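You operate a simulated robot arm through the tools that you are given. There is no shell and no other tool. Be economical: measure what you need, move in short steps, check, and stop when the job is done.

You are at the controls of a simulated two-armed robot. One attempt, no reset.

## Task
Screw the mirror stem into its base and fit the mirror head.
Fine: hold the base while you screw the stem tight; the head goes on the stem's peg last.

It is judged by the outcome, as a careful person would: the job done as asked, and still so three seconds after it is handed in. It fails if anything else is knocked over, pushed out of place, dropped, spilled or broken.

## Robot
Two 6-joint arms with two-finger grippers on one trunk, on a base that drives. Base frame: it is fixed to the floor where the robot stands at the start and does not move with it; the origin is under the middle of the robot, x ahead of it, y to its left, z up; the surface under the hand at the start is at about z = 780. Readings come in mm, rad, newtons and seconds.
The left shoulder is at the start at [70, 176, 1212], the right one opposite. With the tool pointing down near the work surface each hand reaches from about 440 to 780 mm from the robot's upright axis, wherever it stands, measured 20 degrees to its own side. Places, roughly: mirror head (10x5x14 cm) [500, -300, 900]; peg of the mirror stem [500, -200, 800]. Payload 2.45 kg a hand.
The TCP of each hand is the grasp point between the finger pads, 26 mm short of the fingertips. In the tool frame z runs along the fingers and y along their closing line. Largest opening 96 mm; the body of the gripper starts 69 mm behind the TCP.
Orientation is told as [roll, pitch, yaw] about the base's x, y, z axes, in that order, counted from this pose: with the fingers straight down and closing along the base's y, the tool's x points along the base's -x, its y along +y and its z along -z.

## Interface
- The arms move only by the tool jog_arm. It takes "left_rows", "right_rows" or both (then of equal length, played together; a hand with none holds still); each is a list of rows, each an object (a shift or turn left out is 0, a gripper value left out holds the last) with "slide": the shift along the tool's x, y, z in units of 20 mm (1.0 is 20 mm), a list of three; "dr": the turn, a rotation vector about the tool's x, y, z in units of 8 degrees (1.0 is 8 degrees), a list of three. In form: [{"slide": [dx, dy, dz], "dr": [ax, ay, az]}, ...]. A call has 1 to 12 rows; each row shifts and turns the commanded pose from where the row before left it, along the tool's axes as they then stand. "left_gripper" and "right_gripper" are, for a hand that has rows, the closure in counts, from 0 (fully open) to 255 (shut), set as the call begins (left out, the last holds). A call with a number of a shift or a turn outside -1 to 1 is refused whole. Rows are played at 5 a second. More than 50 mm and 0.15 rad between two rows, or a gripper value outside its range, and nothing of the call is played. Where a pose cannot be reached the arm comes as near as it can. A force on the tool above 40 N (or 10 N above the force at the start of the call, whichever is more), or a blocked arm, ends the call early, and 0.2 s more pass. The fingers move at their own pace and stop on an object; they squeeze with about 22 N. The grip force told is the motor's: it shows also when the fingers shut on nothing. Time passes only in rows, and 0.2 s behind the last, so rows that do not move let the fingers close. The reply holds the time, the measured pose of the TCP, the force on the tool along the base axes, the opening and the grip force, in the units named above and with some noise, with the torque about the TCP (base axes, N m) and any sound that the robot's microphone picked up.
- Cameras (640 x 400 px; columns grow to the right, rows downward): "scene" is now at [139.1, -14.8, 1511.3]; the picture's right is [-0.32, -0.95, 0.00], its down [-0.76, 0.26, -0.59] and it looks along [0.56, -0.19, -0.80] (base axes); focal length 273 px, centre (320, 200). "left" rides on the left gripper at [82, -3, -98] in its tool frame; the picture's right is [0.04, 1.00, 0.00], its down [-0.73, 0.03, -0.68] and it looks along [-0.68, 0.03, 0.73] (tool axes); focal length 256 px, centre (320, 200). "right" rides on the right gripper at [82, 3, -98] in its tool frame; the picture's right is [-0.04, 1.00, 0.00], its down [-0.73, -0.03, -0.68] and it looks along [-0.68, -0.03, 0.73] (tool axes); focal length 256 px, centre (320, 200). There is no depth. A picture from a camera that has moved, and an enlarged one, comes with that camera's place and axes in the base frame and with its lens. The place of the scene camera against the robot may be out by one fixed shift of up to 25 mm in any direction.
- snapshot(camera): a new picture of that camera. It takes no simulated time.
- slide_trunk(by): slides the trunk up (or, below 0, down) by that many mm; the arms and the scene camera ride with it, the base frame stays. It gives what a move gives, with no picture.
- roll_base(legs): drives the robot by 1 to 6 legs, each [ahead, left, turn to the left] in mm, mm and rad, along the robot's own axes; the way and the turn of a leg run together, so that a leg with both is an arc; at most 1500 mm and 3.142 rad a leg. The arms and the cameras ride along, it lands a little off, and it stops where it bumps. It gives what a move gives.
- turn_head(pan, tilt): turns the head with the scene camera to pan (to the left, within 1.501 rad either way) and tilt (down, from -0.506 to 1.204), counted from straight ahead of the robot. It gives what a move gives.
- inspect(camera, box): a new picture of the part [left, top, right, bottom] of that camera's present view, enlarged. It takes no simulated time.
- finish_job(): hands the job in; it is judged then, once.

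Go step by step. Nothing tells you exact positions but the pictures and the camera data: compare them with the known pose of the tool, close in by small moves and look again before you grip or let go. The budget is 120 turns and 88 pictures, counting those below and the enlarged ones. Unless the task says otherwise, let go and move clear before handing in, and close with one line.

The tools are called by a JSON object that holds its "method" and its "body". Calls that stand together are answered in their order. jog_arm: Moves the arms, as the interface text tells. Its arguments: {"type":"object","properties":{"left_rows":{"type":"array"},"left_gripper":{"type":"number"},"right_rows":{"type":"array"},"right_gripper":{"type":"number"}},"required":[]} The other tools are called the same way: slide_trunk (by) slides the trunk up or down; roll_base (legs) drives the base; turn_head (pan, tilt) turns the head that bears the scene camera; snapshot (camera) takes a picture; inspect (camera, box) takes an enlarged picture of a part of a camera's view; finish_job () hands the job in.

At the start:

```text
time: 0.0
left_ee_pos: [636.4, 136.6, 1184.1]
left_ee_rot: [-0.001, -0.001, -0.002]
left_ft_force: [-0.2, -0.1, 0.1]
left_wrist_torque: [-0.01, 0.01, 0.0]
left_grip_width: 96.0
left_gripper_force: 0.0
right_ee_pos: [412.4, -312.1, 1165.7]
right_ee_rot: [0.001, 0.0, 0.0]
right_ft_force: [-0.1, 0.1, 0.7]
right_wrist_torque: [-0.02, 0.01, 0.02]
right_grip_width: 96.1
right_gripper_force: 0.1
trunk travel left (down, up): [-696.0, 144.0]
robot x, y, heading: [-2.1, 1.5, 0.003]
head pan, tilt: [-0.328, 0.934]
```

scene: 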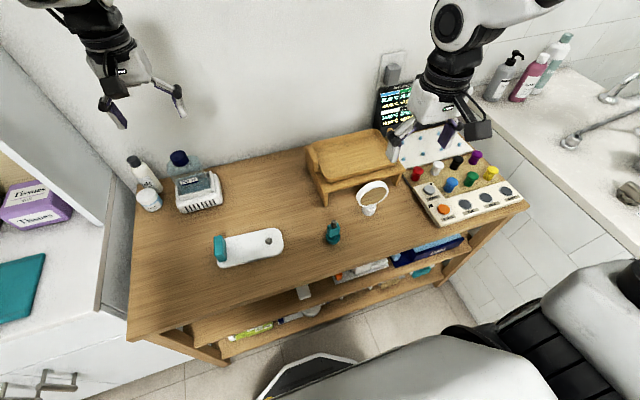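
right: 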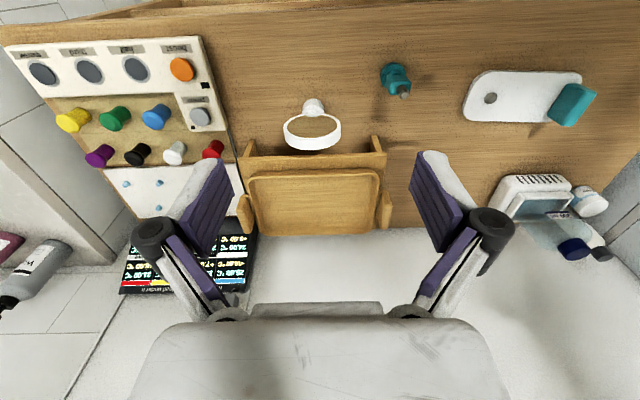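
left: 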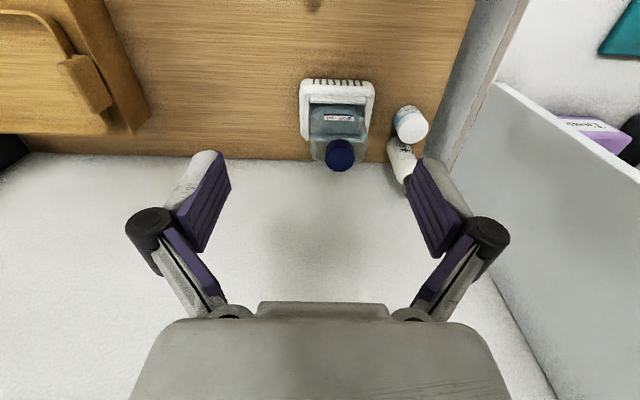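

I see a ring mirror, a small teal stem and a white board with a teal part. I'll enlarge these before I plan.

{"method": "inspect", "body": {"camera": "scene", "box": [190, 160, 410, 290]}}

{"method": "inspect", "body": {"camera": "right", "box": [260, 40, 620, 240]}}

```text
2.91 times, centred on (300, 225) of scene
camera zoom: at [139.1, -14.8, 1511.3], right [-0.32, -0.95, 0.0], down [-0.76, 0.26, -0.59], along [0.56, -0.19, -0.8], focal length 795 px, centre (378, 127)
```

zoom: 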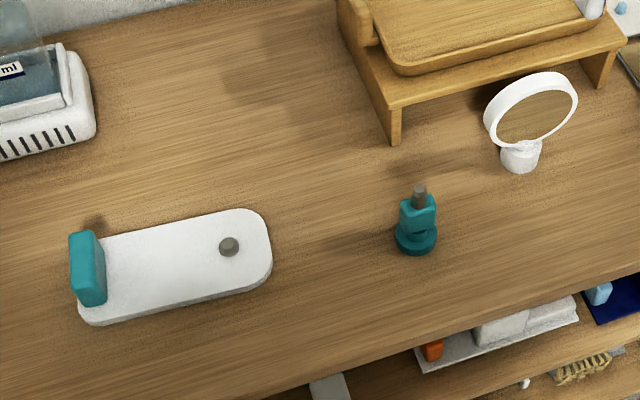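

```text
1.78 times, centred on (440, 140) of right
camera zoom: at [330.4, -309.1, 1263.5], right [0.04, 1.0, 0.0], down [0.73, -0.03, 0.68], along [0.68, -0.03, -0.73], focal length 455 px, centre (107, 307)
```

zoom: 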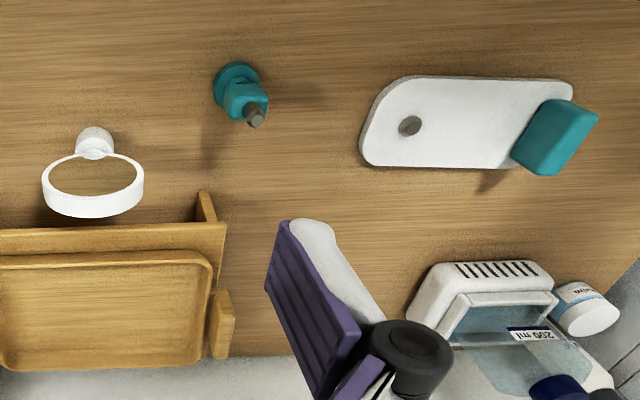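

The base is the white plate at about (527, -4), with a round hole and a teal block at its left end. The stem stands near (482, -187) and the mirror head near (525, -333). I'll bring the right hand above the stem and the left hand above the block, then look closer.

{"method": "jog_arm", "body": {"right_rows": [{"slide": [-0.29, 0.52, 0.86]}, {"slide": [-0.29, 0.52, 0.86]}, {"slide": [-0.29, 0.52, 0.86]}, {"slide": [-0.29, 0.52, 0.86]}, {"slide": [-0.29, 0.52, 0.86]}, {"slide": [-0.29, 0.52, 0.86]}, {"slide": [-0.29, 0.52, 0.86]}, {"slide": [-0.29, 0.52, 0.86]}, {"slide": [-0.29, 0.52, 0.86]}, {"slide": [-0.29, 0.52, 0.86]}, {"slide": [-0.29, 0.52, 0.86]}, {"slide": [-0.29, 0.52, 0.86]}], "left_rows": [{"slide": [0.41, 0, 0.95]}, {"slide": [0.41, 0, 0.95]}, {"slide": [0.41, 0, 0.95]}, {"slide": [0.41, 0, 0.95]}, {"slide": [0.41, 0, 0.95]}, {"slide": [0.41, 0, 0.95]}, {"slide": [0.41, 0, 0.95]}, {"slide": [0.41, 0, 0.95]}, {"slide": [0.41, 0, 0.95]}, {"slide": [0.41, 0, 0.95]}, {"slide": [0.41, 0, 0.95]}, {"slide": [0.41, 0, 0.95]}]}}

{"method": "snapshot", "body": {"camera": "right"}}

{"method": "snapshot", "body": {"camera": "left"}}

```text
time: 2.6
left_ee_pos: [538.4, 136.6, 956.3]
left_ee_rot: [0.0, -0.001, 0.0]
left_ft_force: [-0.1, 0.0, 0.8]
left_wrist_torque: [-0.03, 0.02, -0.02]
left_grip_width: 96.0
left_gripper_force: 0.1
right_ee_pos: [482.2, -187.2, 959.9]
right_ee_rot: [0.001, 0.002, -0.001]
right_ft_force: [1.3, 0.2, 0.0]
right_wrist_torque: [-0.05, 0.03, 0.0]
right_grip_width: 95.9
right_gripper_force: 0.1
trunk travel left (down, up): [-696.0, 144.0]
robot x, y, heading: [0.4, -2.6, -0.003]
head pan, tilt: [-0.328, 0.934]
```

```text
82 pictures are left
camera right: at [399.5, -184.0, 1056.8], right [0.04, 1.0, 0.0], down [0.73, -0.03, 0.68], along [0.68, -0.03, -0.74], focal length 256 px, centre (320, 200)
```

right: 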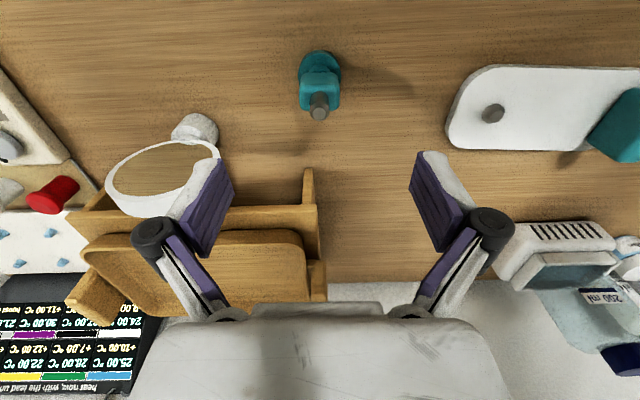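

```text
81 pictures are left
camera left: at [456.9, 133.4, 1054.7], right [-0.04, 1.0, 0.0], down [0.73, 0.03, 0.68], along [0.68, 0.03, -0.73], focal length 256 px, centre (320, 200)
```

left: 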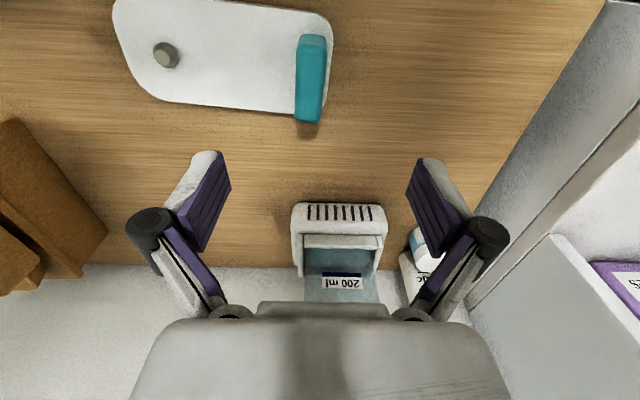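

The grey feature on the plate looks like a raised stud. I'll enlarge both it and the stem.

{"method": "inspect", "body": {"camera": "left", "box": [100, 0, 350, 150]}}

{"method": "inspect", "body": {"camera": "right", "box": [260, 30, 380, 130]}}

{"method": "inspect", "body": {"camera": "right", "box": [90, 90, 250, 230]}}

{"method": "inspect", "body": {"camera": "scene", "box": [200, 200, 350, 290]}}

```text
2.56 times, centred on (225, 75) of left
camera zoom: at [456.9, 133.4, 1054.7], right [-0.04, 1.0, 0.0], down [0.73, 0.03, 0.68], along [0.68, 0.03, -0.73], focal length 655 px, centre (563, 520)
```

zoom: 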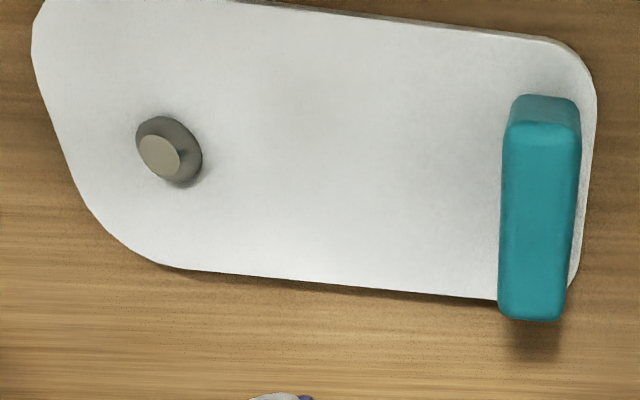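

```text
4.00 times, centred on (320, 80) of right
camera zoom: at [399.5, -184.0, 1056.8], right [0.04, 1.0, 0.0], down [0.73, -0.03, 0.68], along [0.68, -0.03, -0.74], focal length 1024 px, centre (320, 680)
```

zoom: 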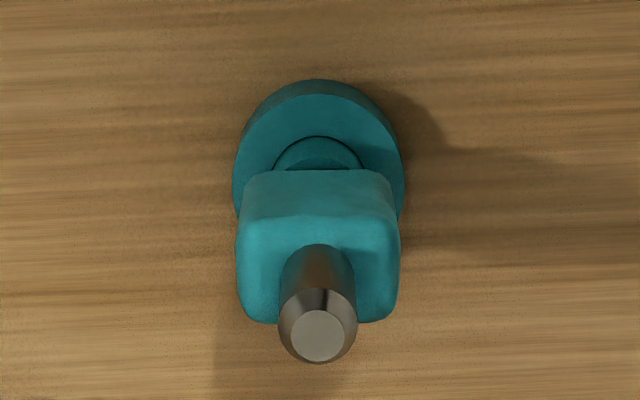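

```text
2.86 times, centred on (170, 160) of right
camera zoom: at [399.5, -184.0, 1056.8], right [0.04, 1.0, 0.0], down [0.73, -0.03, 0.68], along [0.68, -0.03, -0.74], focal length 731 px, centre (749, 314)
```

zoom: 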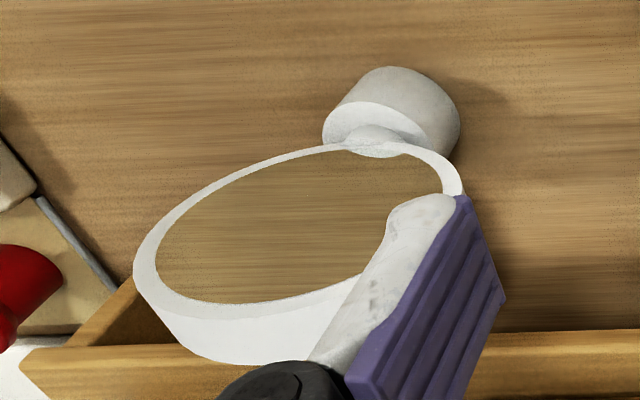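

```text
4.27 times, centred on (275, 245) of scene
camera zoom: at [140.5, -14.2, 1511.3], right [-0.32, -0.95, 0.0], down [-0.76, 0.26, -0.59], along [0.56, -0.19, -0.8], focal length 1166 px, centre (512, 8)
```

zoom: 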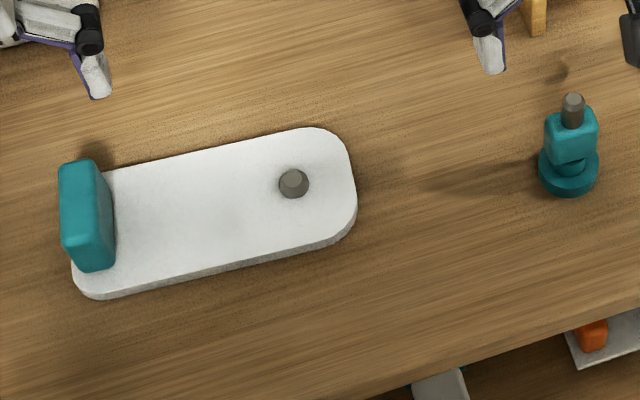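

The stem is about 100 mm tall: foot Ø42, a block about 33 mm wide, and a peg on top, at (478, -188). It screws onto the stud on the plate. The plate's block is about 25×60 mm at (540, 129), top near z 820, yawed -3.5°. I'll lower the left hand over the block, and turn the right hand +90° so there is room for screwing strokes.

{"method": "jog_arm", "body": {"left_rows": [{"slide": [-0.02, -0.09, 0.5], "dr": [0, 0, 0.1]}, {"slide": [-0.02, -0.09, 0.5], "dr": [0, 0, 0.1]}, {"slide": [-0.02, -0.09, 0.5], "dr": [0, 0, 0.1]}, {"slide": [-0.02, -0.09, 0.5], "dr": [0, 0, 0.1]}, {"slide": [0, 0, 0.5]}, {"slide": [0, 0, 0.5]}, {"slide": [0, 0, 0.5]}, {"slide": [0, 0, 0.5]}, {"slide": [0, 0, 0.5]}, {"slide": [0, 0, 0.5]}, {}, {}], "right_rows": [{"dr": [0, 0, -0.9375]}, {"dr": [0, 0, -0.9375]}, {"dr": [0, 0, -0.9375]}, {"dr": [0, 0, -0.9375]}, {"dr": [0, 0, -0.9375]}, {"dr": [0, 0, -0.9375]}, {"dr": [0, 0, -0.9375]}, {"dr": [0, 0, -0.9375]}, {"dr": [0, 0, -0.9375]}, {"dr": [0, 0, -0.9375]}, {"dr": [0, 0, -0.9375]}, {"dr": [0, 0, -0.9375]}]}}

{"method": "snapshot", "body": {"camera": "left"}}

{"method": "snapshot", "body": {"camera": "right"}}

{"method": "snapshot", "body": {"camera": "scene"}}

```text
time: 5.2
left_ee_pos: [538.7, 128.7, 856.6]
left_ee_rot: [0.0, -0.002, -0.056]
left_ft_force: [-0.1, -0.4, -1.0]
left_wrist_torque: [0.05, -0.02, -0.05]
left_grip_width: 95.7
left_gripper_force: 0.1
right_ee_pos: [482.5, -187.1, 960.2]
right_ee_rot: [0.0, 0.0, 1.572]
right_ft_force: [0.2, -0.1, -0.5]
right_wrist_torque: [-0.01, 0.02, 0.03]
right_grip_width: 95.9
right_gripper_force: 0.1
trunk travel left (down, up): [-696.0, 144.0]
robot x, y, heading: [-2.2, -1.2, 0.002]
head pan, tilt: [-0.328, 0.934]
```

```text
76 pictures are left
camera left: at [456.2, 130.4, 954.9], right [0.02, 1.0, 0.0], down [0.73, -0.01, 0.68], along [0.68, -0.01, -0.73], focal length 256 px, centre (320, 200)
```

left: 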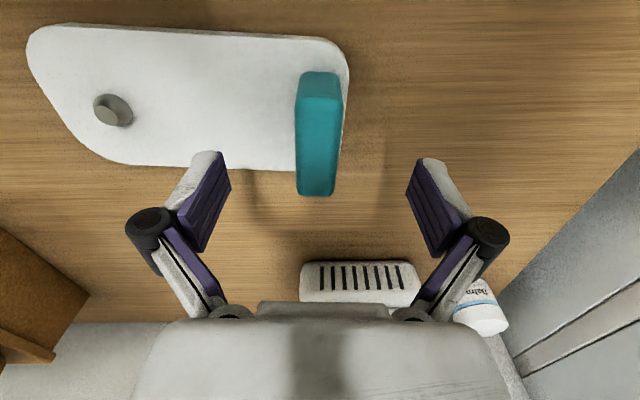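

```text
75 pictures are left
camera right: at [478.7, -268.9, 1057.5], right [-1.0, 0.04, 0.0], down [0.03, 0.73, 0.68], along [0.03, 0.68, -0.73], focal length 256 px, centre (320, 200)
```

right: 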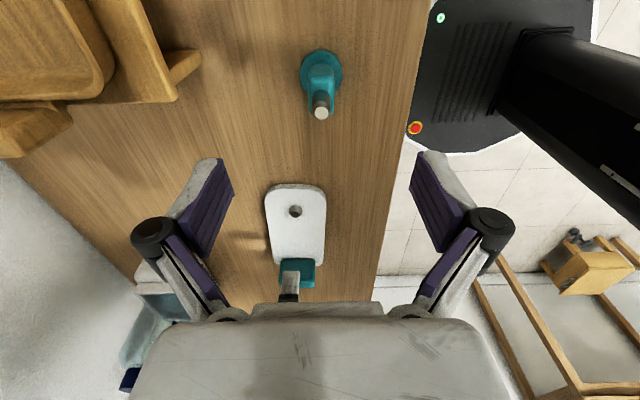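

```text
74 pictures are left
camera scene: at [139.1, -14.7, 1511.3], right [-0.32, -0.95, 0.0], down [-0.76, 0.26, -0.59], along [0.56, -0.19, -0.8], focal length 273 px, centre (320, 200)
```

scene: 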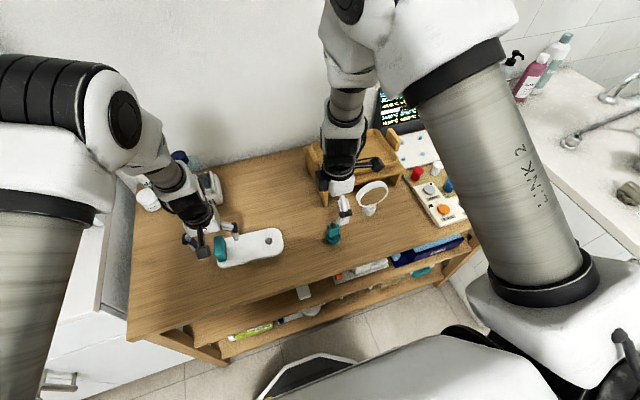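

The left fingers straddle the block. I'll zoom in on the stem from this second angle for an exact position.

{"method": "inspect", "body": {"camera": "right", "box": [260, 30, 380, 130]}}

{"method": "inspect", "body": {"camera": "left", "box": [40, 20, 360, 220]}}

```text
4.00 times, centred on (320, 80) of right
camera zoom: at [478.7, -268.9, 1057.5], right [-1.0, 0.04, 0.0], down [0.03, 0.73, 0.68], along [0.03, 0.68, -0.73], focal length 1024 px, centre (320, 680)
```

zoom: 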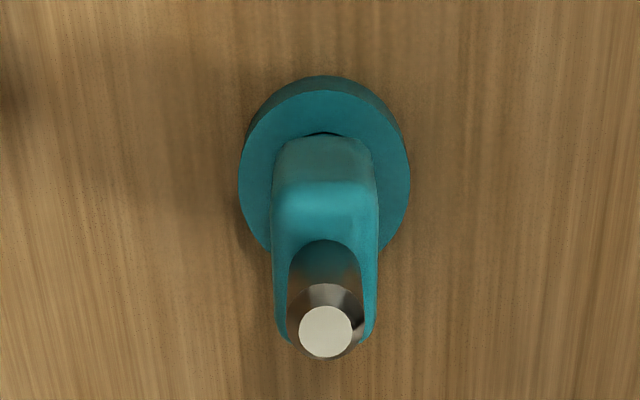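

```text
2.00 times, centred on (200, 120) of left
camera zoom: at [456.2, 130.4, 954.9], right [0.02, 1.0, 0.0], down [0.73, -0.01, 0.68], along [0.68, -0.01, -0.73], focal length 512 px, centre (560, 360)
```

zoom: 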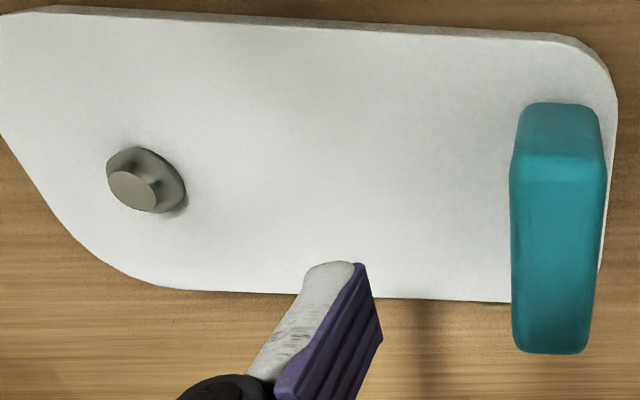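

Two views agree: stem axis at (481.5, -187.7), with its block at z 822–847, 20 mm thick along x. I'll lower both hands to gripping height.

{"method": "jog_arm", "body": {"left_rows": [{"slide": [0, 0, 0.3]}, {"slide": [0, 0, 0.3]}, {"slide": [0, 0, 0.3]}, {"slide": [0, 0, 0.3]}, {"slide": [0, 0, 0.3]}, {"slide": [0, 0, 0.3]}, {}, {}, {}], "right_rows": [{"slide": [0, 0.04, 0.7]}, {"slide": [0, 0, 0.7]}, {"slide": [0, 0, 0.7]}, {"slide": [0, 0, 0.7]}, {"slide": [0, 0, 0.7]}, {"slide": [0, 0, 0.7]}, {"slide": [0, 0, 0.7]}, {"slide": [0, 0, 0.7]}, {"slide": [0, 0, 0.6]}]}}

{"method": "snapshot", "body": {"camera": "left"}}

{"method": "snapshot", "body": {"camera": "right"}}

```text
time: 7.2
left_ee_pos: [540.5, 130.9, 820.7]
left_ee_rot: [-0.001, -0.002, -0.057]
left_ft_force: [-0.1, -0.2, 0.2]
left_wrist_torque: [0.03, 0.0, 0.04]
left_grip_width: 96.0
left_gripper_force: 0.0
right_ee_pos: [482.3, -186.7, 835.7]
right_ee_rot: [-0.001, 0.0, 1.573]
right_ft_force: [-0.7, -0.7, 0.6]
right_wrist_torque: [-0.04, 0.0, 0.0]
right_grip_width: 96.0
right_gripper_force: 0.0
trunk travel left (down, up): [-696.0, 144.0]
robot x, y, heading: [1.0, 2.5, -0.001]
head pan, tilt: [-0.328, 0.934]
```

```text
71 pictures are left
camera left: at [458.0, 131.5, 918.9], right [0.02, 1.0, 0.0], down [0.73, -0.01, 0.68], along [0.68, -0.01, -0.73], focal length 256 px, centre (320, 200)
```

left: 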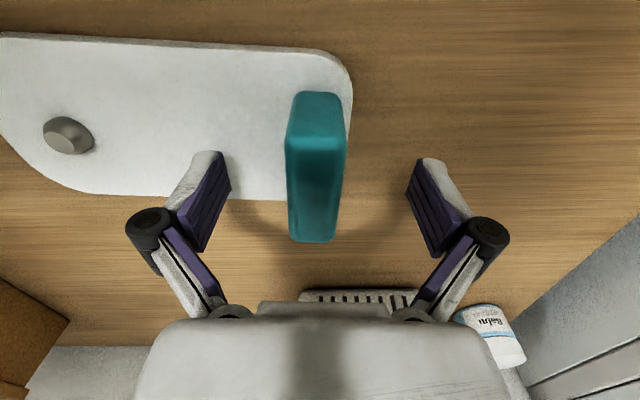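

```text
70 pictures are left
camera right: at [478.1, -268.4, 932.1], right [-1.0, 0.04, 0.0], down [0.03, 0.73, 0.68], along [0.03, 0.68, -0.73], focal length 256 px, centre (320, 200)
```

right: 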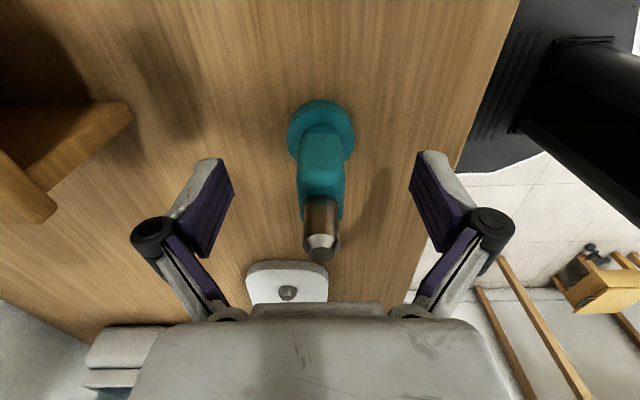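

Both objects sit centred between their fingers, so I'll close both grippers.

{"method": "jog_arm", "body": {"left_rows": [{}, {}, {}], "right_rows": [{}, {}, {}], "left_gripper": 255, "right_gripper": 255}}

{"method": "snapshot", "body": {"camera": "left"}}

{"method": "snapshot", "body": {"camera": "right"}}

```text
time: 8.0
left_ee_pos: [539.8, 130.0, 822.4]
left_ee_rot: [0.0, -0.004, -0.055]
left_ft_force: [-1.5, -0.2, 3.5]
left_wrist_torque: [-0.03, -0.04, -0.02]
left_grip_width: 23.6
left_gripper_force: 22.1
right_ee_pos: [480.8, -186.2, 834.9]
right_ee_rot: [-0.001, -0.001, 1.571]
right_ft_force: [1.6, -2.0, 10.7]
right_wrist_torque: [0.01, 0.01, 0.06]
right_grip_width: 21.0
right_gripper_force: 22.1
trunk travel left (down, up): [-696.0, 144.0]
robot x, y, heading: [-1.7, 0.8, -0.003]
head pan, tilt: [-0.328, 0.934]
```

```text
69 pictures are left
camera left: at [456.8, 131.7, 919.8], right [0.02, 1.0, 0.0], down [0.73, -0.01, 0.68], along [0.68, -0.01, -0.73], focal length 256 px, centre (320, 200)
```

left: 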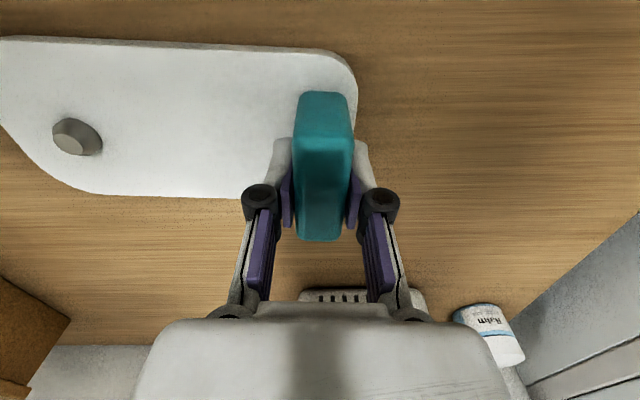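

```text
68 pictures are left
camera right: at [477.1, -268.3, 933.5], right [-1.0, 0.04, 0.0], down [0.03, 0.73, 0.68], along [0.03, 0.68, -0.73], focal length 256 px, centre (320, 200)
```

right: 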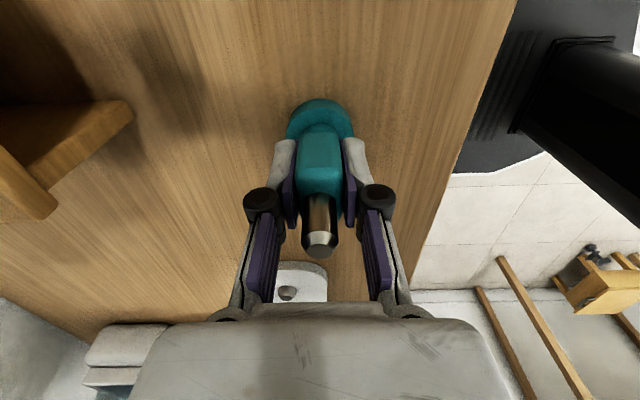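

Both are gripped: the block at 23.6 mm and the stem at 21 mm. I'll lift the stem 60 mm.

{"method": "jog_arm", "body": {"right_rows": [{"slide": [0, 0, -0.6]}, {"slide": [0, 0, -0.6]}, {"slide": [0, 0, -0.6]}, {"slide": [0, 0, -0.6]}, {"slide": [0, 0, -0.6]}]}}

{"method": "snapshot", "body": {"camera": "right"}}

```text
time: 9.2
left_ee_pos: [540.2, 130.9, 821.2]
left_ee_rot: [-0.001, -0.005, -0.056]
left_ft_force: [-1.7, 1.9, 9.9]
left_wrist_torque: [0.12, 0.14, 0.0]
left_grip_width: 23.6
left_gripper_force: 22.1
right_ee_pos: [480.0, -186.8, 895.0]
right_ee_rot: [-0.001, -0.001, 1.572]
right_ft_force: [1.2, -0.5, -1.1]
right_wrist_torque: [0.04, 0.01, 0.02]
right_grip_width: 20.7
right_gripper_force: 22.5
trunk travel left (down, up): [-696.0, 144.0]
robot x, y, heading: [2.3, 1.3, 0.003]
head pan, tilt: [-0.328, 0.934]
```

```text
67 pictures are left
camera right: at [476.5, -269.2, 992.7], right [-1.0, 0.04, 0.0], down [0.03, 0.73, 0.68], along [0.03, 0.68, -0.73], focal length 256 px, centre (320, 200)
```

right: 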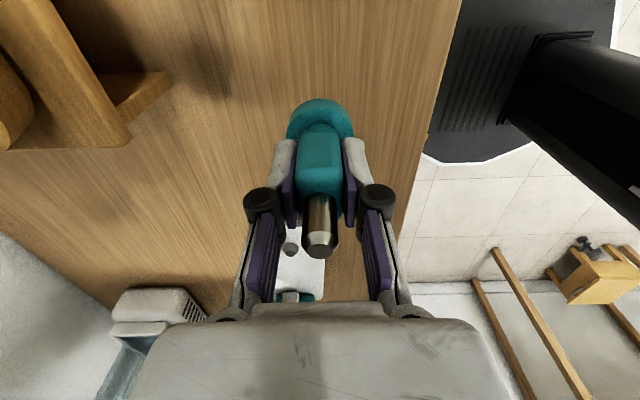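

The stem is lifted and upright. I'll carry it to above the stud near (526, -4).

{"method": "jog_arm", "body": {"right_rows": [{"slide": [-0.9, -0.23, 0]}, {"slide": [-0.9, -0.23, 0]}, {"slide": [-0.9, -0.23, 0]}, {"slide": [-0.9, -0.23, 0]}, {"slide": [-0.9, -0.23, 0]}, {"slide": [-0.9, -0.23, 0]}, {"slide": [-0.9, -0.23, 0]}, {"slide": [-0.9, -0.23, 0]}, {"slide": [-0.9, -0.23, 0]}, {"slide": [-0.9, -0.23, 0]}, {}, {}]}}

{"method": "snapshot", "body": {"camera": "right"}}

{"method": "snapshot", "body": {"camera": "left"}}

{"method": "inspect", "body": {"camera": "scene", "box": [190, 170, 340, 280]}}

```text
time: 11.8
left_ee_pos: [539.3, 130.2, 821.2]
left_ee_rot: [0.0, -0.005, -0.056]
left_ft_force: [0.0, -0.3, 10.8]
left_wrist_torque: [-0.04, -0.04, -0.02]
left_grip_width: 23.6
left_gripper_force: 22.0
right_ee_pos: [569.1, -79.9, 883.9]
right_ee_rot: [-0.001, -0.002, 1.57]
right_ft_force: [-0.6, -0.2, 0.0]
right_wrist_torque: [0.01, 0.01, 0.03]
right_grip_width: 21.1
right_gripper_force: 22.6
right hand out of reach, approached as far as the arm can: row 4, 5, 6, 7, 8, 9, 10
trunk travel left (down, up): [-696.0, 144.0]
robot x, y, heading: [0.5, 1.5, -0.004]
head pan, tilt: [-0.328, 0.934]
```

```text
66 pictures are left
camera right: at [566.3, -161.9, 982.8], right [-1.0, 0.04, 0.0], down [0.03, 0.73, 0.68], along [0.03, 0.68, -0.73], focal length 256 px, centre (320, 200)
```

right: 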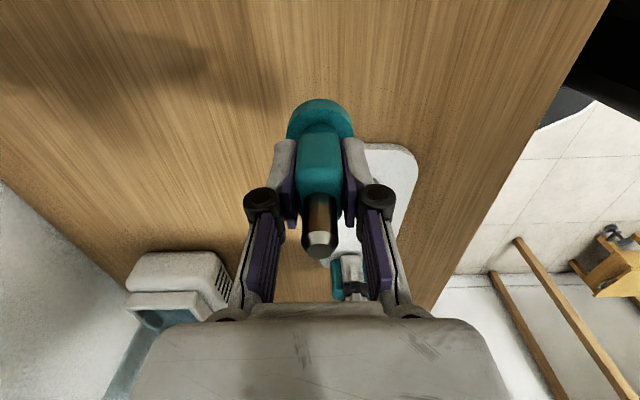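

```text
65 pictures are left
camera left: at [457.0, 131.4, 919.6], right [0.02, 1.0, 0.0], down [0.73, -0.01, 0.68], along [0.68, -0.01, -0.73], focal length 256 px, centre (320, 200)
```

left: 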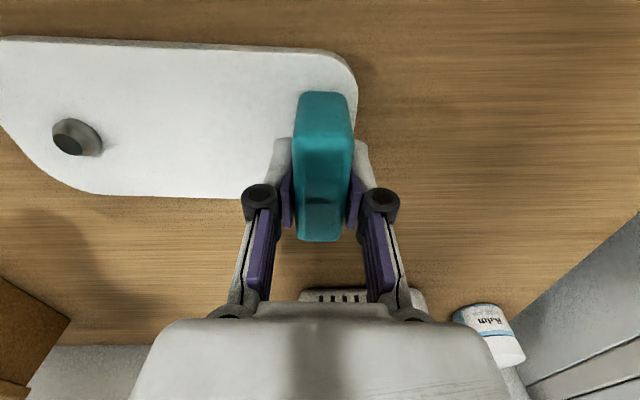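

```text
3.64 times, centred on (265, 225) of scene
camera zoom: at [137.8, -15.1, 1511.5], right [-0.32, -0.95, 0.0], down [-0.76, 0.26, -0.6], along [0.56, -0.19, -0.8], focal length 993 px, centre (520, 109)
```

zoom: 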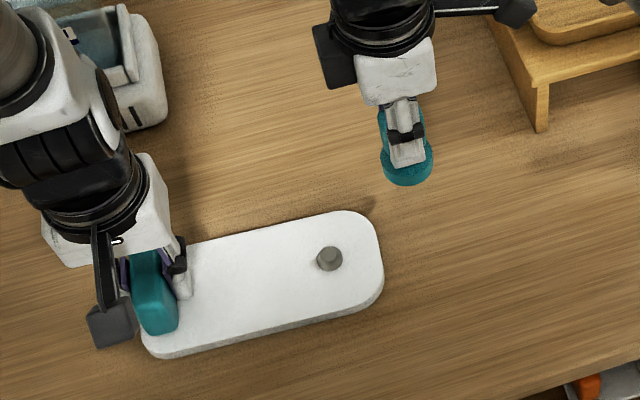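

The right hand stopped short at (569, -80): that yaw is hard to hold this far left. I'll turn it back toward yaw 0 and see whether the reach comes back.

{"method": "jog_arm", "body": {"right_rows": [{"dr": [0, 0, 0.9]}, {"dr": [0, 0, 0.9]}, {"dr": [0, 0, 0.9]}, {"dr": [0, 0, 0.9]}, {"dr": [0, 0, 0.9]}, {"dr": [0, 0, 0.9]}, {"dr": [0, 0, 0.9]}, {"dr": [0, 0, 0.9]}]}}

```text
time: 13.6
left_ee_pos: [540.7, 130.7, 822.2]
left_ee_rot: [-0.001, -0.003, -0.055]
left_ft_force: [0.1, 0.7, 10.0]
left_wrist_torque: [-0.03, -0.04, 0.01]
left_grip_width: 23.6
left_gripper_force: 21.9
right_ee_pos: [570.5, -82.0, 884.9]
right_ee_rot: [0.001, -0.001, 0.564]
right_ft_force: [-0.1, 0.6, -0.7]
right_wrist_torque: [0.01, 0.0, 0.03]
right_grip_width: 20.9
right_gripper_force: 21.5
trunk travel left (down, up): [-696.0, 144.0]
robot x, y, heading: [-3.0, -3.3, 0.002]
head pan, tilt: [-0.328, 0.934]
```

It did. Now I'll continue to the stud at this yaw.

{"method": "jog_arm", "body": {"right_rows": [{"slide": [-0.04, 0.74, -0.08]}, {"slide": [-0.04, 0.74, -0.08]}, {"slide": [-0.04, 0.74, -0.08]}, {"slide": [-0.04, 0.74, -0.08]}, {"slide": [-0.04, 0.74, -0.08]}, {"slide": [-0.04, 0.74, -0.08]}]}}

{"method": "inspect", "body": {"camera": "scene", "box": [190, 170, 340, 280]}}

{"method": "snapshot", "body": {"camera": "left"}}

```text
time: 15.0
left_ee_pos: [539.7, 131.0, 822.0]
left_ee_rot: [0.001, -0.002, -0.056]
left_ft_force: [-0.2, 0.1, 7.6]
left_wrist_torque: [-0.03, -0.02, -0.02]
left_grip_width: 23.2
left_gripper_force: 21.8
right_ee_pos: [569.4, -79.9, 885.7]
right_ee_rot: [0.002, 0.001, 0.566]
right_ft_force: [0.4, -0.8, -0.2]
right_wrist_torque: [0.0, -0.02, -0.02]
right_grip_width: 20.8
right_gripper_force: 22.5
right hand out of reach, approached as far as the arm can: row 1, 2, 3, 4, 5, 6
trunk travel left (down, up): [-696.0, 144.0]
robot x, y, heading: [-0.7, -0.6, -0.001]
head pan, tilt: [-0.328, 0.934]
```

```text
3.64 times, centred on (265, 225) of scene
camera zoom: at [138.0, -15.1, 1511.4], right [-0.32, -0.95, 0.0], down [-0.76, 0.26, -0.6], along [0.56, -0.19, -0.8], focal length 993 px, centre (520, 109)
```

zoom: 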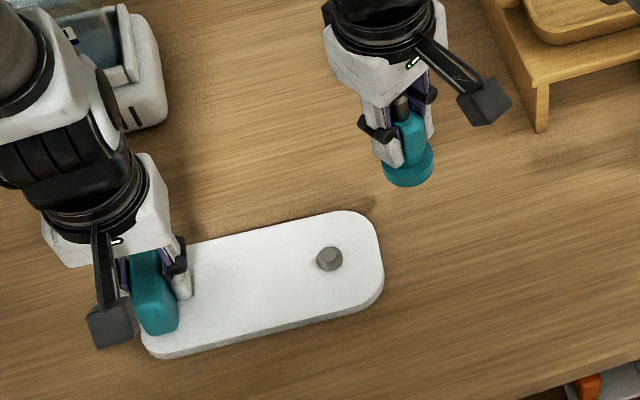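

```text
62 pictures are left
camera left: at [457.0, 131.5, 919.5], right [0.02, 1.0, 0.0], down [0.73, -0.01, 0.68], along [0.68, -0.01, -0.73], focal length 256 px, centre (320, 200)
```

left: 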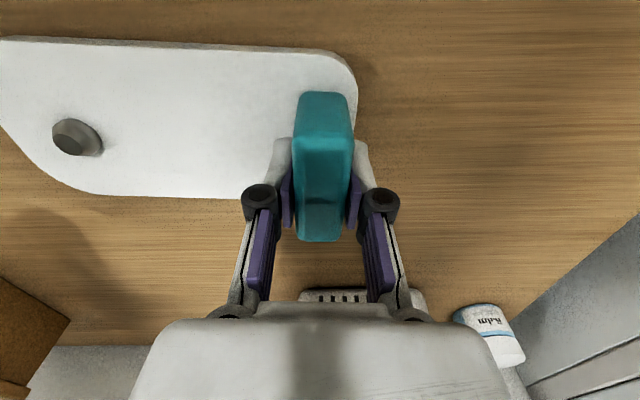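

The right arm can't reach further inward here, since each hand has an inward limit. With the robot further back and about 65 mm left, both hands should reach the stud and the block together. I'll release the block and raise the left hand before driving.

{"method": "jog_arm", "body": {"left_rows": [{}, {}, {"slide": [0, 0, -0.6]}, {"slide": [0, 0, -0.8]}, {"slide": [0, 0, -0.8]}, {"slide": [0, 0, -0.8]}, {"slide": [0, 0, -0.8]}], "right_rows": [{}, {}, {"slide": [0, 0, -0.1]}, {"slide": [0, 0, -0.2]}, {"slide": [0, 0, -0.2]}, {"slide": [0, 0, -0.2]}, {"slide": [0, 0, -0.2]}], "left_gripper": 0}}

{"method": "roll_base", "body": {"legs": [[-150, 0, 0], [0, 65, 0]]}}

{"method": "snapshot", "body": {"camera": "scene"}}

```text
time: 16.6
left_ee_pos: [537.9, 129.5, 897.1]
left_ee_rot: [0.001, -0.003, -0.055]
left_ft_force: [-1.8, 0.2, 0.7]
left_wrist_torque: [0.0, -0.02, -0.01]
left_grip_width: 96.1
left_gripper_force: 0.0
right_ee_pos: [571.1, -81.5, 901.0]
right_ee_rot: [0.003, 0.0, 0.564]
right_ft_force: [0.9, 0.7, -0.9]
right_wrist_torque: [0.0, -0.06, 0.0]
right_grip_width: 20.9
right_gripper_force: 22.3
right hand out of reach, approached as far as the arm can: row 7
trunk travel left (down, up): [-696.0, 144.0]
robot x, y, heading: [2.0, -1.9, -0.001]
head pan, tilt: [-0.328, 0.934]
```

```text
time: 18.6
left_ee_pos: [388.0, 195.2, 897.6]
left_ee_rot: [0.0, -0.001, -0.059]
left_ft_force: [0.3, 0.5, 0.0]
left_wrist_torque: [-0.01, 0.01, 0.01]
left_grip_width: 96.0
left_gripper_force: 0.1
right_ee_pos: [420.2, -18.2, 903.2]
right_ee_rot: [0.004, 0.0, 0.562]
right_ft_force: [-0.6, -0.3, 0.1]
right_wrist_torque: [-0.02, 0.0, 0.0]
right_grip_width: 21.2
right_gripper_force: 21.7
trunk travel left (down, up): [-696.0, 144.0]
robot x, y, heading: [-153.0, 66.7, -0.004]
head pan, tilt: [-0.328, 0.934]
```

```text
61 pictures are left
camera scene: at [-11.7, 50.1, 1511.3], right [-0.33, -0.95, 0.0], down [-0.76, 0.26, -0.59], along [0.56, -0.19, -0.8], focal length 273 px, centre (320, 200)
```

scene: 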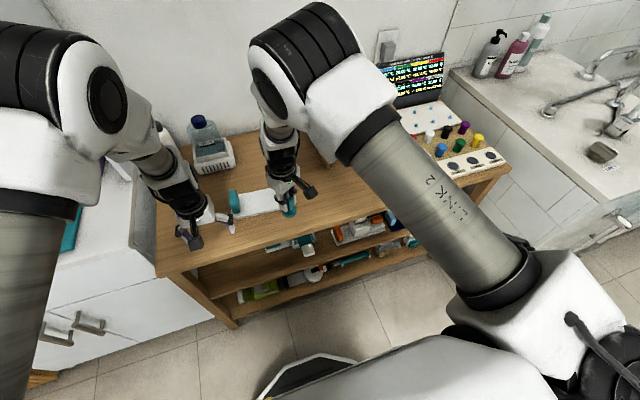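

The robot landed as planned. I'll extend both hands back over the stud and the block.

{"method": "jog_arm", "body": {"right_rows": [{"slide": [-0.54, -0.248, 0]}, {"slide": [-0.54, -0.248, 0]}, {"slide": [-0.54, -0.248, 0]}, {"slide": [-0.54, -0.248, 0]}, {"slide": [-0.54, -0.248, 0]}, {"slide": [-0.54, -0.248, 0]}, {"slide": [-0.54, -0.248, 0]}, {"slide": [-0.54, -0.248, 0]}, {"slide": [-0.54, -0.248, 0]}], "left_rows": [{"slide": [-0.865, -0.312, 0]}, {"slide": [-0.865, -0.312, 0]}, {"slide": [-0.865, -0.312, 0]}, {"slide": [-0.865, -0.312, 0]}, {"slide": [-0.865, -0.312, 0]}, {"slide": [-0.865, -0.312, 0]}, {"slide": [-0.865, -0.312, 0]}, {"slide": [-0.865, -0.312, 0]}, {"slide": [-0.865, -0.312, 0]}]}}

{"method": "snapshot", "body": {"camera": "left"}}

{"method": "inspect", "body": {"camera": "scene", "box": [190, 130, 370, 250]}}

```text
time: 20.6
left_ee_pos: [541.7, 128.2, 896.2]
left_ee_rot: [0.0, -0.001, -0.059]
left_ft_force: [0.8, -0.4, -0.7]
left_wrist_torque: [0.0, 0.06, -0.02]
left_grip_width: 96.2
left_gripper_force: 0.1
right_ee_pos: [527.8, -2.8, 900.5]
right_ee_rot: [0.003, 0.002, 0.562]
right_ft_force: [0.2, -0.2, -0.9]
right_wrist_torque: [-0.01, 0.03, -0.02]
right_grip_width: 21.1
right_gripper_force: 22.1
trunk travel left (down, up): [-696.0, 144.0]
robot x, y, heading: [-147.0, 66.7, -0.006]
head pan, tilt: [-0.328, 0.934]
```

```text
60 pictures are left
camera left: at [458.9, 130.7, 993.7], right [0.02, 1.0, 0.0], down [0.73, -0.01, 0.68], along [0.68, -0.01, -0.73], focal length 256 px, centre (320, 200)
```

left: 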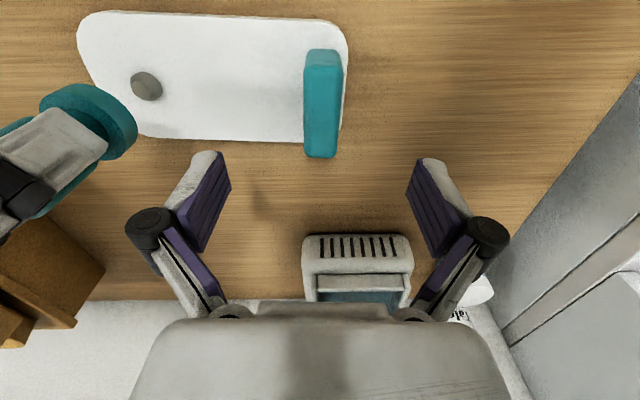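

```text
3.33 times, centred on (280, 190) of scene
camera zoom: at [-9.8, 50.7, 1511.2], right [-0.33, -0.95, 0.0], down [-0.76, 0.26, -0.59], along [0.56, -0.19, -0.8], focal length 911 px, centre (453, 233)
```

zoom: 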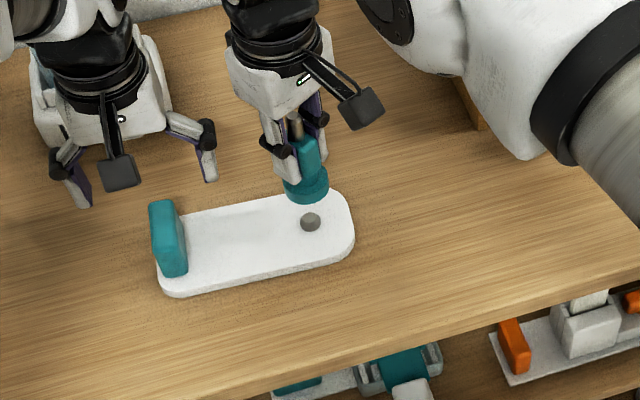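

Both are in reach. I'll lower the left hand onto the block and bring the stem down to just above the stud.

{"method": "jog_arm", "body": {"left_rows": [{"slide": [0.02, 0.02, 0.628]}, {"slide": [0.02, 0.02, 0.628]}, {"slide": [0.02, 0.02, 0.628]}, {"slide": [0, 0, 0.628]}, {"slide": [0, 0, 0.628]}, {"slide": [0, 0, 0.628]}], "right_rows": [{"slide": [0, 0, 0.33]}, {"slide": [0, 0, 0.33]}, {"slide": [0, 0, 0.33]}, {"slide": [0, 0, 0.33]}, {"slide": [0, 0, 0.33]}, {"slide": [0, 0, 0.33]}]}}

{"method": "jog_arm", "body": {"left_rows": [{}, {}, {}], "left_gripper": 255}}

{"method": "snapshot", "body": {"camera": "left"}}

{"method": "inspect", "body": {"camera": "scene", "box": [240, 150, 340, 220]}}

```text
time: 22.0
left_ee_pos: [540.0, 129.8, 820.4]
left_ee_rot: [0.001, -0.002, -0.06]
left_ft_force: [1.0, 0.3, 0.1]
left_wrist_torque: [-0.03, 0.03, 0.02]
left_grip_width: 96.2
left_gripper_force: 0.1
right_ee_pos: [527.2, -3.9, 861.0]
right_ee_rot: [0.002, -0.001, 0.562]
right_ft_force: [0.4, 0.8, -0.2]
right_wrist_torque: [0.02, 0.03, -0.03]
right_grip_width: 21.0
right_gripper_force: 22.0
trunk travel left (down, up): [-696.0, 144.0]
robot x, y, heading: [-149.7, 68.7, -0.004]
head pan, tilt: [-0.328, 0.934]
```

```text
time: 22.8
left_ee_pos: [540.3, 130.9, 821.5]
left_ee_rot: [0.001, -0.002, -0.059]
left_ft_force: [0.7, -0.7, 4.4]
left_wrist_torque: [0.02, 0.04, 0.03]
left_grip_width: 23.5
left_gripper_force: 22.1
right_ee_pos: [526.5, -3.8, 862.7]
right_ee_rot: [0.003, 0.001, 0.563]
right_ft_force: [-0.2, 0.3, -1.3]
right_wrist_torque: [-0.01, -0.02, -0.01]
right_grip_width: 21.0
right_gripper_force: 22.3
trunk travel left (down, up): [-696.0, 144.0]
robot x, y, heading: [-154.3, 68.3, -0.002]
head pan, tilt: [-0.328, 0.934]
```

```text
58 pictures are left
camera left: at [456.9, 132.2, 920.3], right [0.02, 1.0, 0.0], down [0.73, -0.01, 0.68], along [0.68, -0.01, -0.73], focal length 256 px, centre (320, 200)
```

left: 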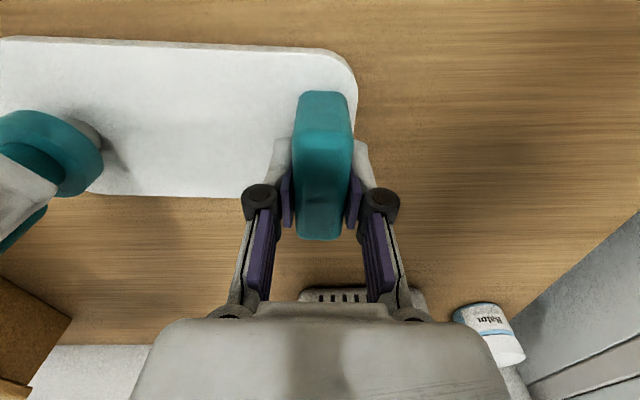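

```text
5.71 times, centred on (290, 185) of scene
camera zoom: at [-12.1, 50.9, 1511.4], right [-0.33, -0.95, 0.0], down [-0.76, 0.26, -0.6], along [0.56, -0.19, -0.8], focal length 1561 px, centre (491, 286)
```

zoom: 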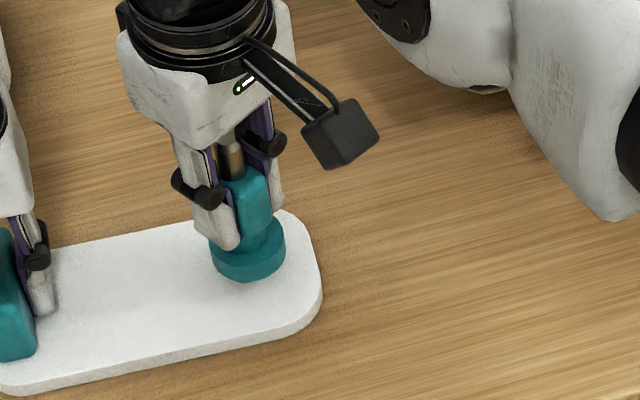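

The stem foot is just above the stud. I'll zoom in to check alignment.

{"method": "inspect", "body": {"camera": "left", "box": [0, 90, 160, 230]}}

{"method": "inspect", "body": {"camera": "right", "box": [240, 60, 400, 260]}}

```text
2.86 times, centred on (80, 160) of left
camera zoom: at [456.9, 132.2, 920.3], right [0.02, 1.0, 0.0], down [0.73, -0.01, 0.68], along [0.68, -0.01, -0.73], focal length 731 px, centre (1006, 314)
```

zoom: 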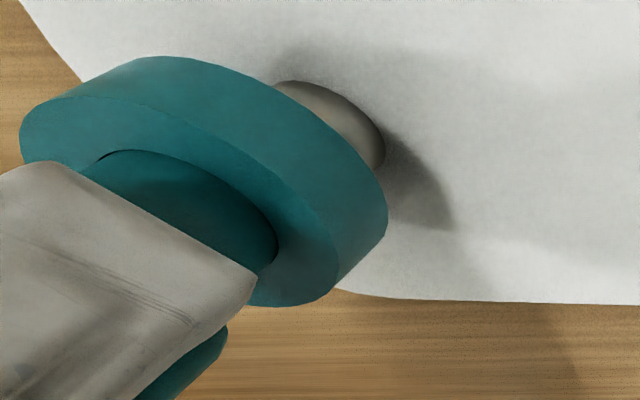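

```text
2.00 times, centred on (320, 160) of right
camera zoom: at [455.3, -44.9, 959.9], right [-0.5, 0.87, 0.0], down [0.64, 0.36, 0.68], along [0.59, 0.34, -0.73], focal length 512 px, centre (320, 280)
```

zoom: 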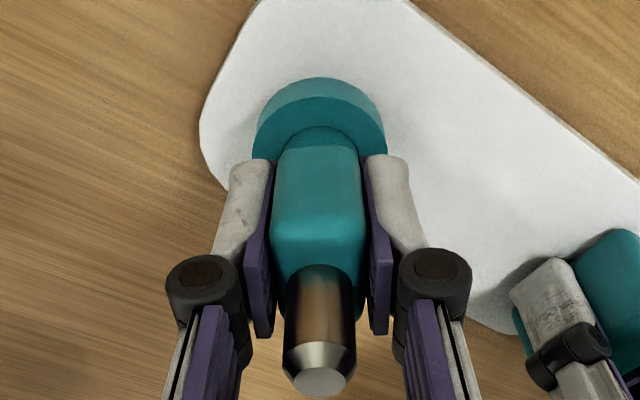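

Left-camera geometry puts the foot about 2 mm short in +y, and the scene view agrees on direction. I'll correct by (-0.7, +2) mm and lower 8 mm.

{"method": "jog_arm", "body": {"right_rows": [{"slide": [-0.024, 0.103, 0]}, {"slide": [0, 0, 0.2]}, {"slide": [0, 0, 0.2]}]}}

{"method": "inspect", "body": {"camera": "left", "box": [0, 90, 160, 230]}}

{"method": "inspect", "body": {"camera": "scene", "box": [240, 150, 340, 220]}}

```text
time: 23.6
left_ee_pos: [539.9, 130.8, 821.5]
left_ee_rot: [0.002, -0.003, -0.06]
left_ft_force: [3.0, 1.0, 6.5]
left_wrist_torque: [0.03, -0.07, 0.03]
left_grip_width: 23.7
left_gripper_force: 22.0
right_ee_pos: [526.7, -1.6, 855.4]
right_ee_rot: [0.002, -0.001, 0.562]
right_ft_force: [-0.1, 0.5, -0.6]
right_wrist_torque: [-0.05, -0.04, -0.01]
right_grip_width: 20.9
right_gripper_force: 22.6
trunk travel left (down, up): [-696.0, 144.0]
robot x, y, heading: [-154.8, 66.3, -0.007]
head pan, tilt: [-0.328, 0.934]
```

```text
2.86 times, centred on (80, 160) of left
camera zoom: at [456.9, 132.2, 920.3], right [0.02, 1.0, 0.0], down [0.73, -0.01, 0.68], along [0.68, -0.01, -0.73], focal length 731 px, centre (1006, 314)
```

zoom: 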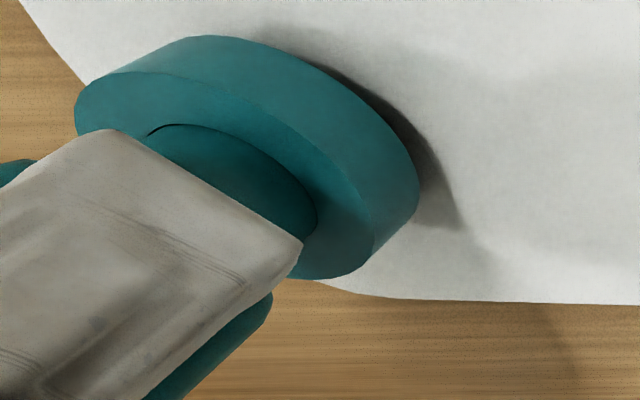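

```text
5.71 times, centred on (290, 185) of scene
camera zoom: at [-12.2, 50.9, 1511.4], right [-0.33, -0.95, 0.0], down [-0.76, 0.26, -0.6], along [0.56, -0.19, -0.8], focal length 1561 px, centre (491, 286)
```

zoom: 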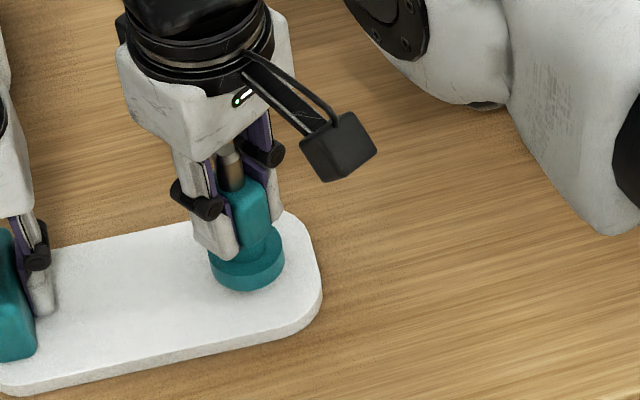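

Scene and left views both show the foot centred over the stud. I'll lower gently until contact.

{"method": "jog_arm", "body": {"right_rows": [{"slide": [0, 0, 0.1]}, {"slide": [0, 0, 0.1]}]}}

{"method": "jog_arm", "body": {"right_rows": [{"slide": [0, 0, 0.1]}, {"slide": [0, 0, 0.1]}]}}

```text
time: 24.2
left_ee_pos: [538.9, 130.7, 823.0]
left_ee_rot: [-0.001, -0.005, -0.058]
left_ft_force: [0.8, -6.5, 8.8]
left_wrist_torque: [-0.13, 0.0, 0.0]
left_grip_width: 23.3
left_gripper_force: 22.1
right_ee_pos: [524.7, -2.3, 849.7]
right_ee_rot: [0.005, -0.002, 0.561]
right_ft_force: [0.7, 7.0, -1.4]
right_wrist_torque: [0.27, -0.16, 0.02]
right_grip_width: 20.7
right_gripper_force: 21.8
trunk travel left (down, up): [-696.0, 144.0]
robot x, y, heading: [-151.1, 64.5, -0.002]
head pan, tilt: [-0.328, 0.934]
```

```text
time: 24.8
left_ee_pos: [536.9, 129.8, 822.8]
left_ee_rot: [-0.001, -0.004, -0.059]
left_ft_force: [4.0, -10.9, -3.3]
left_wrist_torque: [-0.22, -0.24, 0.53]
left_grip_width: 23.6
left_gripper_force: 22.0
right_ee_pos: [525.0, -1.7, 849.7]
right_ee_rot: [0.001, -0.004, 0.56]
right_ft_force: [-3.6, 8.1, 24.0]
right_wrist_torque: [0.23, 0.3, -0.01]
right_grip_width: 21.1
right_gripper_force: 21.8
trunk travel left (down, up): [-696.0, 144.0]
robot x, y, heading: [-150.8, 66.1, -0.001]
head pan, tilt: [-0.328, 0.934]
```

The stud has entered the mouth of the foot, with a side force of about 8 N toward +y. I'll ease the stem +1 mm in y and relieve the push a little.

{"method": "jog_arm", "body": {"right_rows": [{"slide": [0, 0.06, -0.05]}, {}]}}

```text
time: 25.4
left_ee_pos: [537.5, 130.7, 822.2]
left_ee_rot: [0.001, -0.001, -0.06]
left_ft_force: [-1.6, -8.8, -3.2]
left_wrist_torque: [-0.21, -0.07, 0.04]
left_grip_width: 23.6
left_gripper_force: 22.2
right_ee_pos: [524.2, -0.5, 848.4]
right_ee_rot: [0.003, -0.001, 0.562]
right_ft_force: [3.9, 4.0, 23.0]
right_wrist_torque: [0.12, -0.18, -0.04]
right_grip_width: 21.0
right_gripper_force: 22.1
trunk travel left (down, up): [-696.0, 144.0]
robot x, y, heading: [-148.4, 64.9, -0.003]
head pan, tilt: [-0.328, 0.934]
```

Side force dropped. Now I'll turn clockwise with a light downward feed.

{"method": "jog_arm", "body": {"right_rows": [{"slide": [0, 0.03, 0], "dr": [0, 0, 0.9]}, {"slide": [0, 0, 0.01], "dr": [0, 0, 0.9]}, {"slide": [0, 0, 0.01], "dr": [0, 0, 0.9]}, {"slide": [0, 0, 0.01], "dr": [0, 0, 0.9]}, {"slide": [0, 0, 0.01], "dr": [0, 0, 0.9]}, {"slide": [0, 0, 0.01], "dr": [0, 0, 0.9]}, {"slide": [0, 0, 0.01], "dr": [0, 0, 0.9]}, {"slide": [0, 0, 0.01], "dr": [0, 0, 0.9]}]}}

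{"method": "inspect", "body": {"camera": "scene", "box": [240, 150, 340, 220]}}

```text
time: 27.2
left_ee_pos: [537.6, 130.1, 821.6]
left_ee_rot: [0.0, -0.004, -0.06]
left_ft_force: [-2.6, 4.7, -8.1]
left_wrist_torque: [0.15, 0.1, -0.18]
left_grip_width: 23.7
left_gripper_force: 22.3
right_ee_pos: [524.5, -0.5, 849.9]
right_ee_rot: [0.004, 0.0, -0.444]
right_ft_force: [11.0, -10.9, 31.7]
right_wrist_torque: [-0.26, -0.33, -0.06]
right_grip_width: 21.2
right_gripper_force: 21.7
trunk travel left (down, up): [-696.0, 144.0]
robot x, y, heading: [-150.2, 67.1, -0.007]
head pan, tilt: [-0.328, 0.934]
```

```text
5.71 times, centred on (290, 185) of scene
camera zoom: at [-14.0, 50.6, 1511.6], right [-0.33, -0.95, 0.0], down [-0.76, 0.26, -0.6], along [0.56, -0.19, -0.8], focal length 1561 px, centre (491, 286)
```

zoom: 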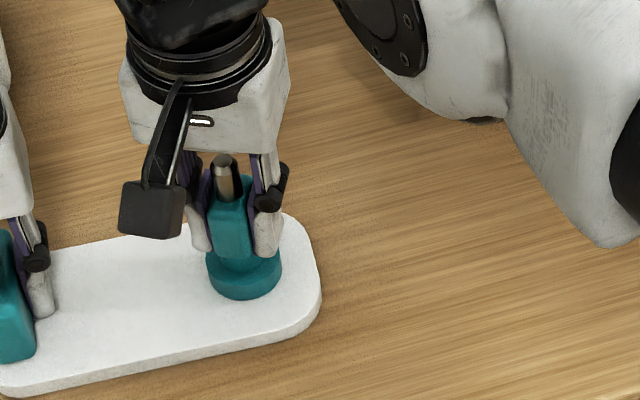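

The side force turned with the hand, so the stem axis sits about 1.5 mm off the TCP along tool x. I'll correct and read the forces.

{"method": "jog_arm", "body": {"right_rows": [{"slide": [-0.08, -0.02, -0.03]}, {}]}}

```text
time: 27.8
left_ee_pos: [537.3, 132.0, 822.7]
left_ee_rot: [0.0, -0.005, -0.06]
left_ft_force: [-0.2, 3.8, -7.3]
left_wrist_torque: [0.19, 0.38, -0.02]
left_grip_width: 23.8
left_gripper_force: 22.2
right_ee_pos: [524.3, -1.1, 849.2]
right_ee_rot: [0.003, 0.001, -0.445]
right_ft_force: [1.3, -6.6, 29.6]
right_wrist_torque: [-0.06, 0.01, 0.02]
right_grip_width: 20.7
right_gripper_force: 22.4
trunk travel left (down, up): [-696.0, 144.0]
robot x, y, heading: [-150.1, 62.0, 0.0]
head pan, tilt: [-0.328, 0.934]
```

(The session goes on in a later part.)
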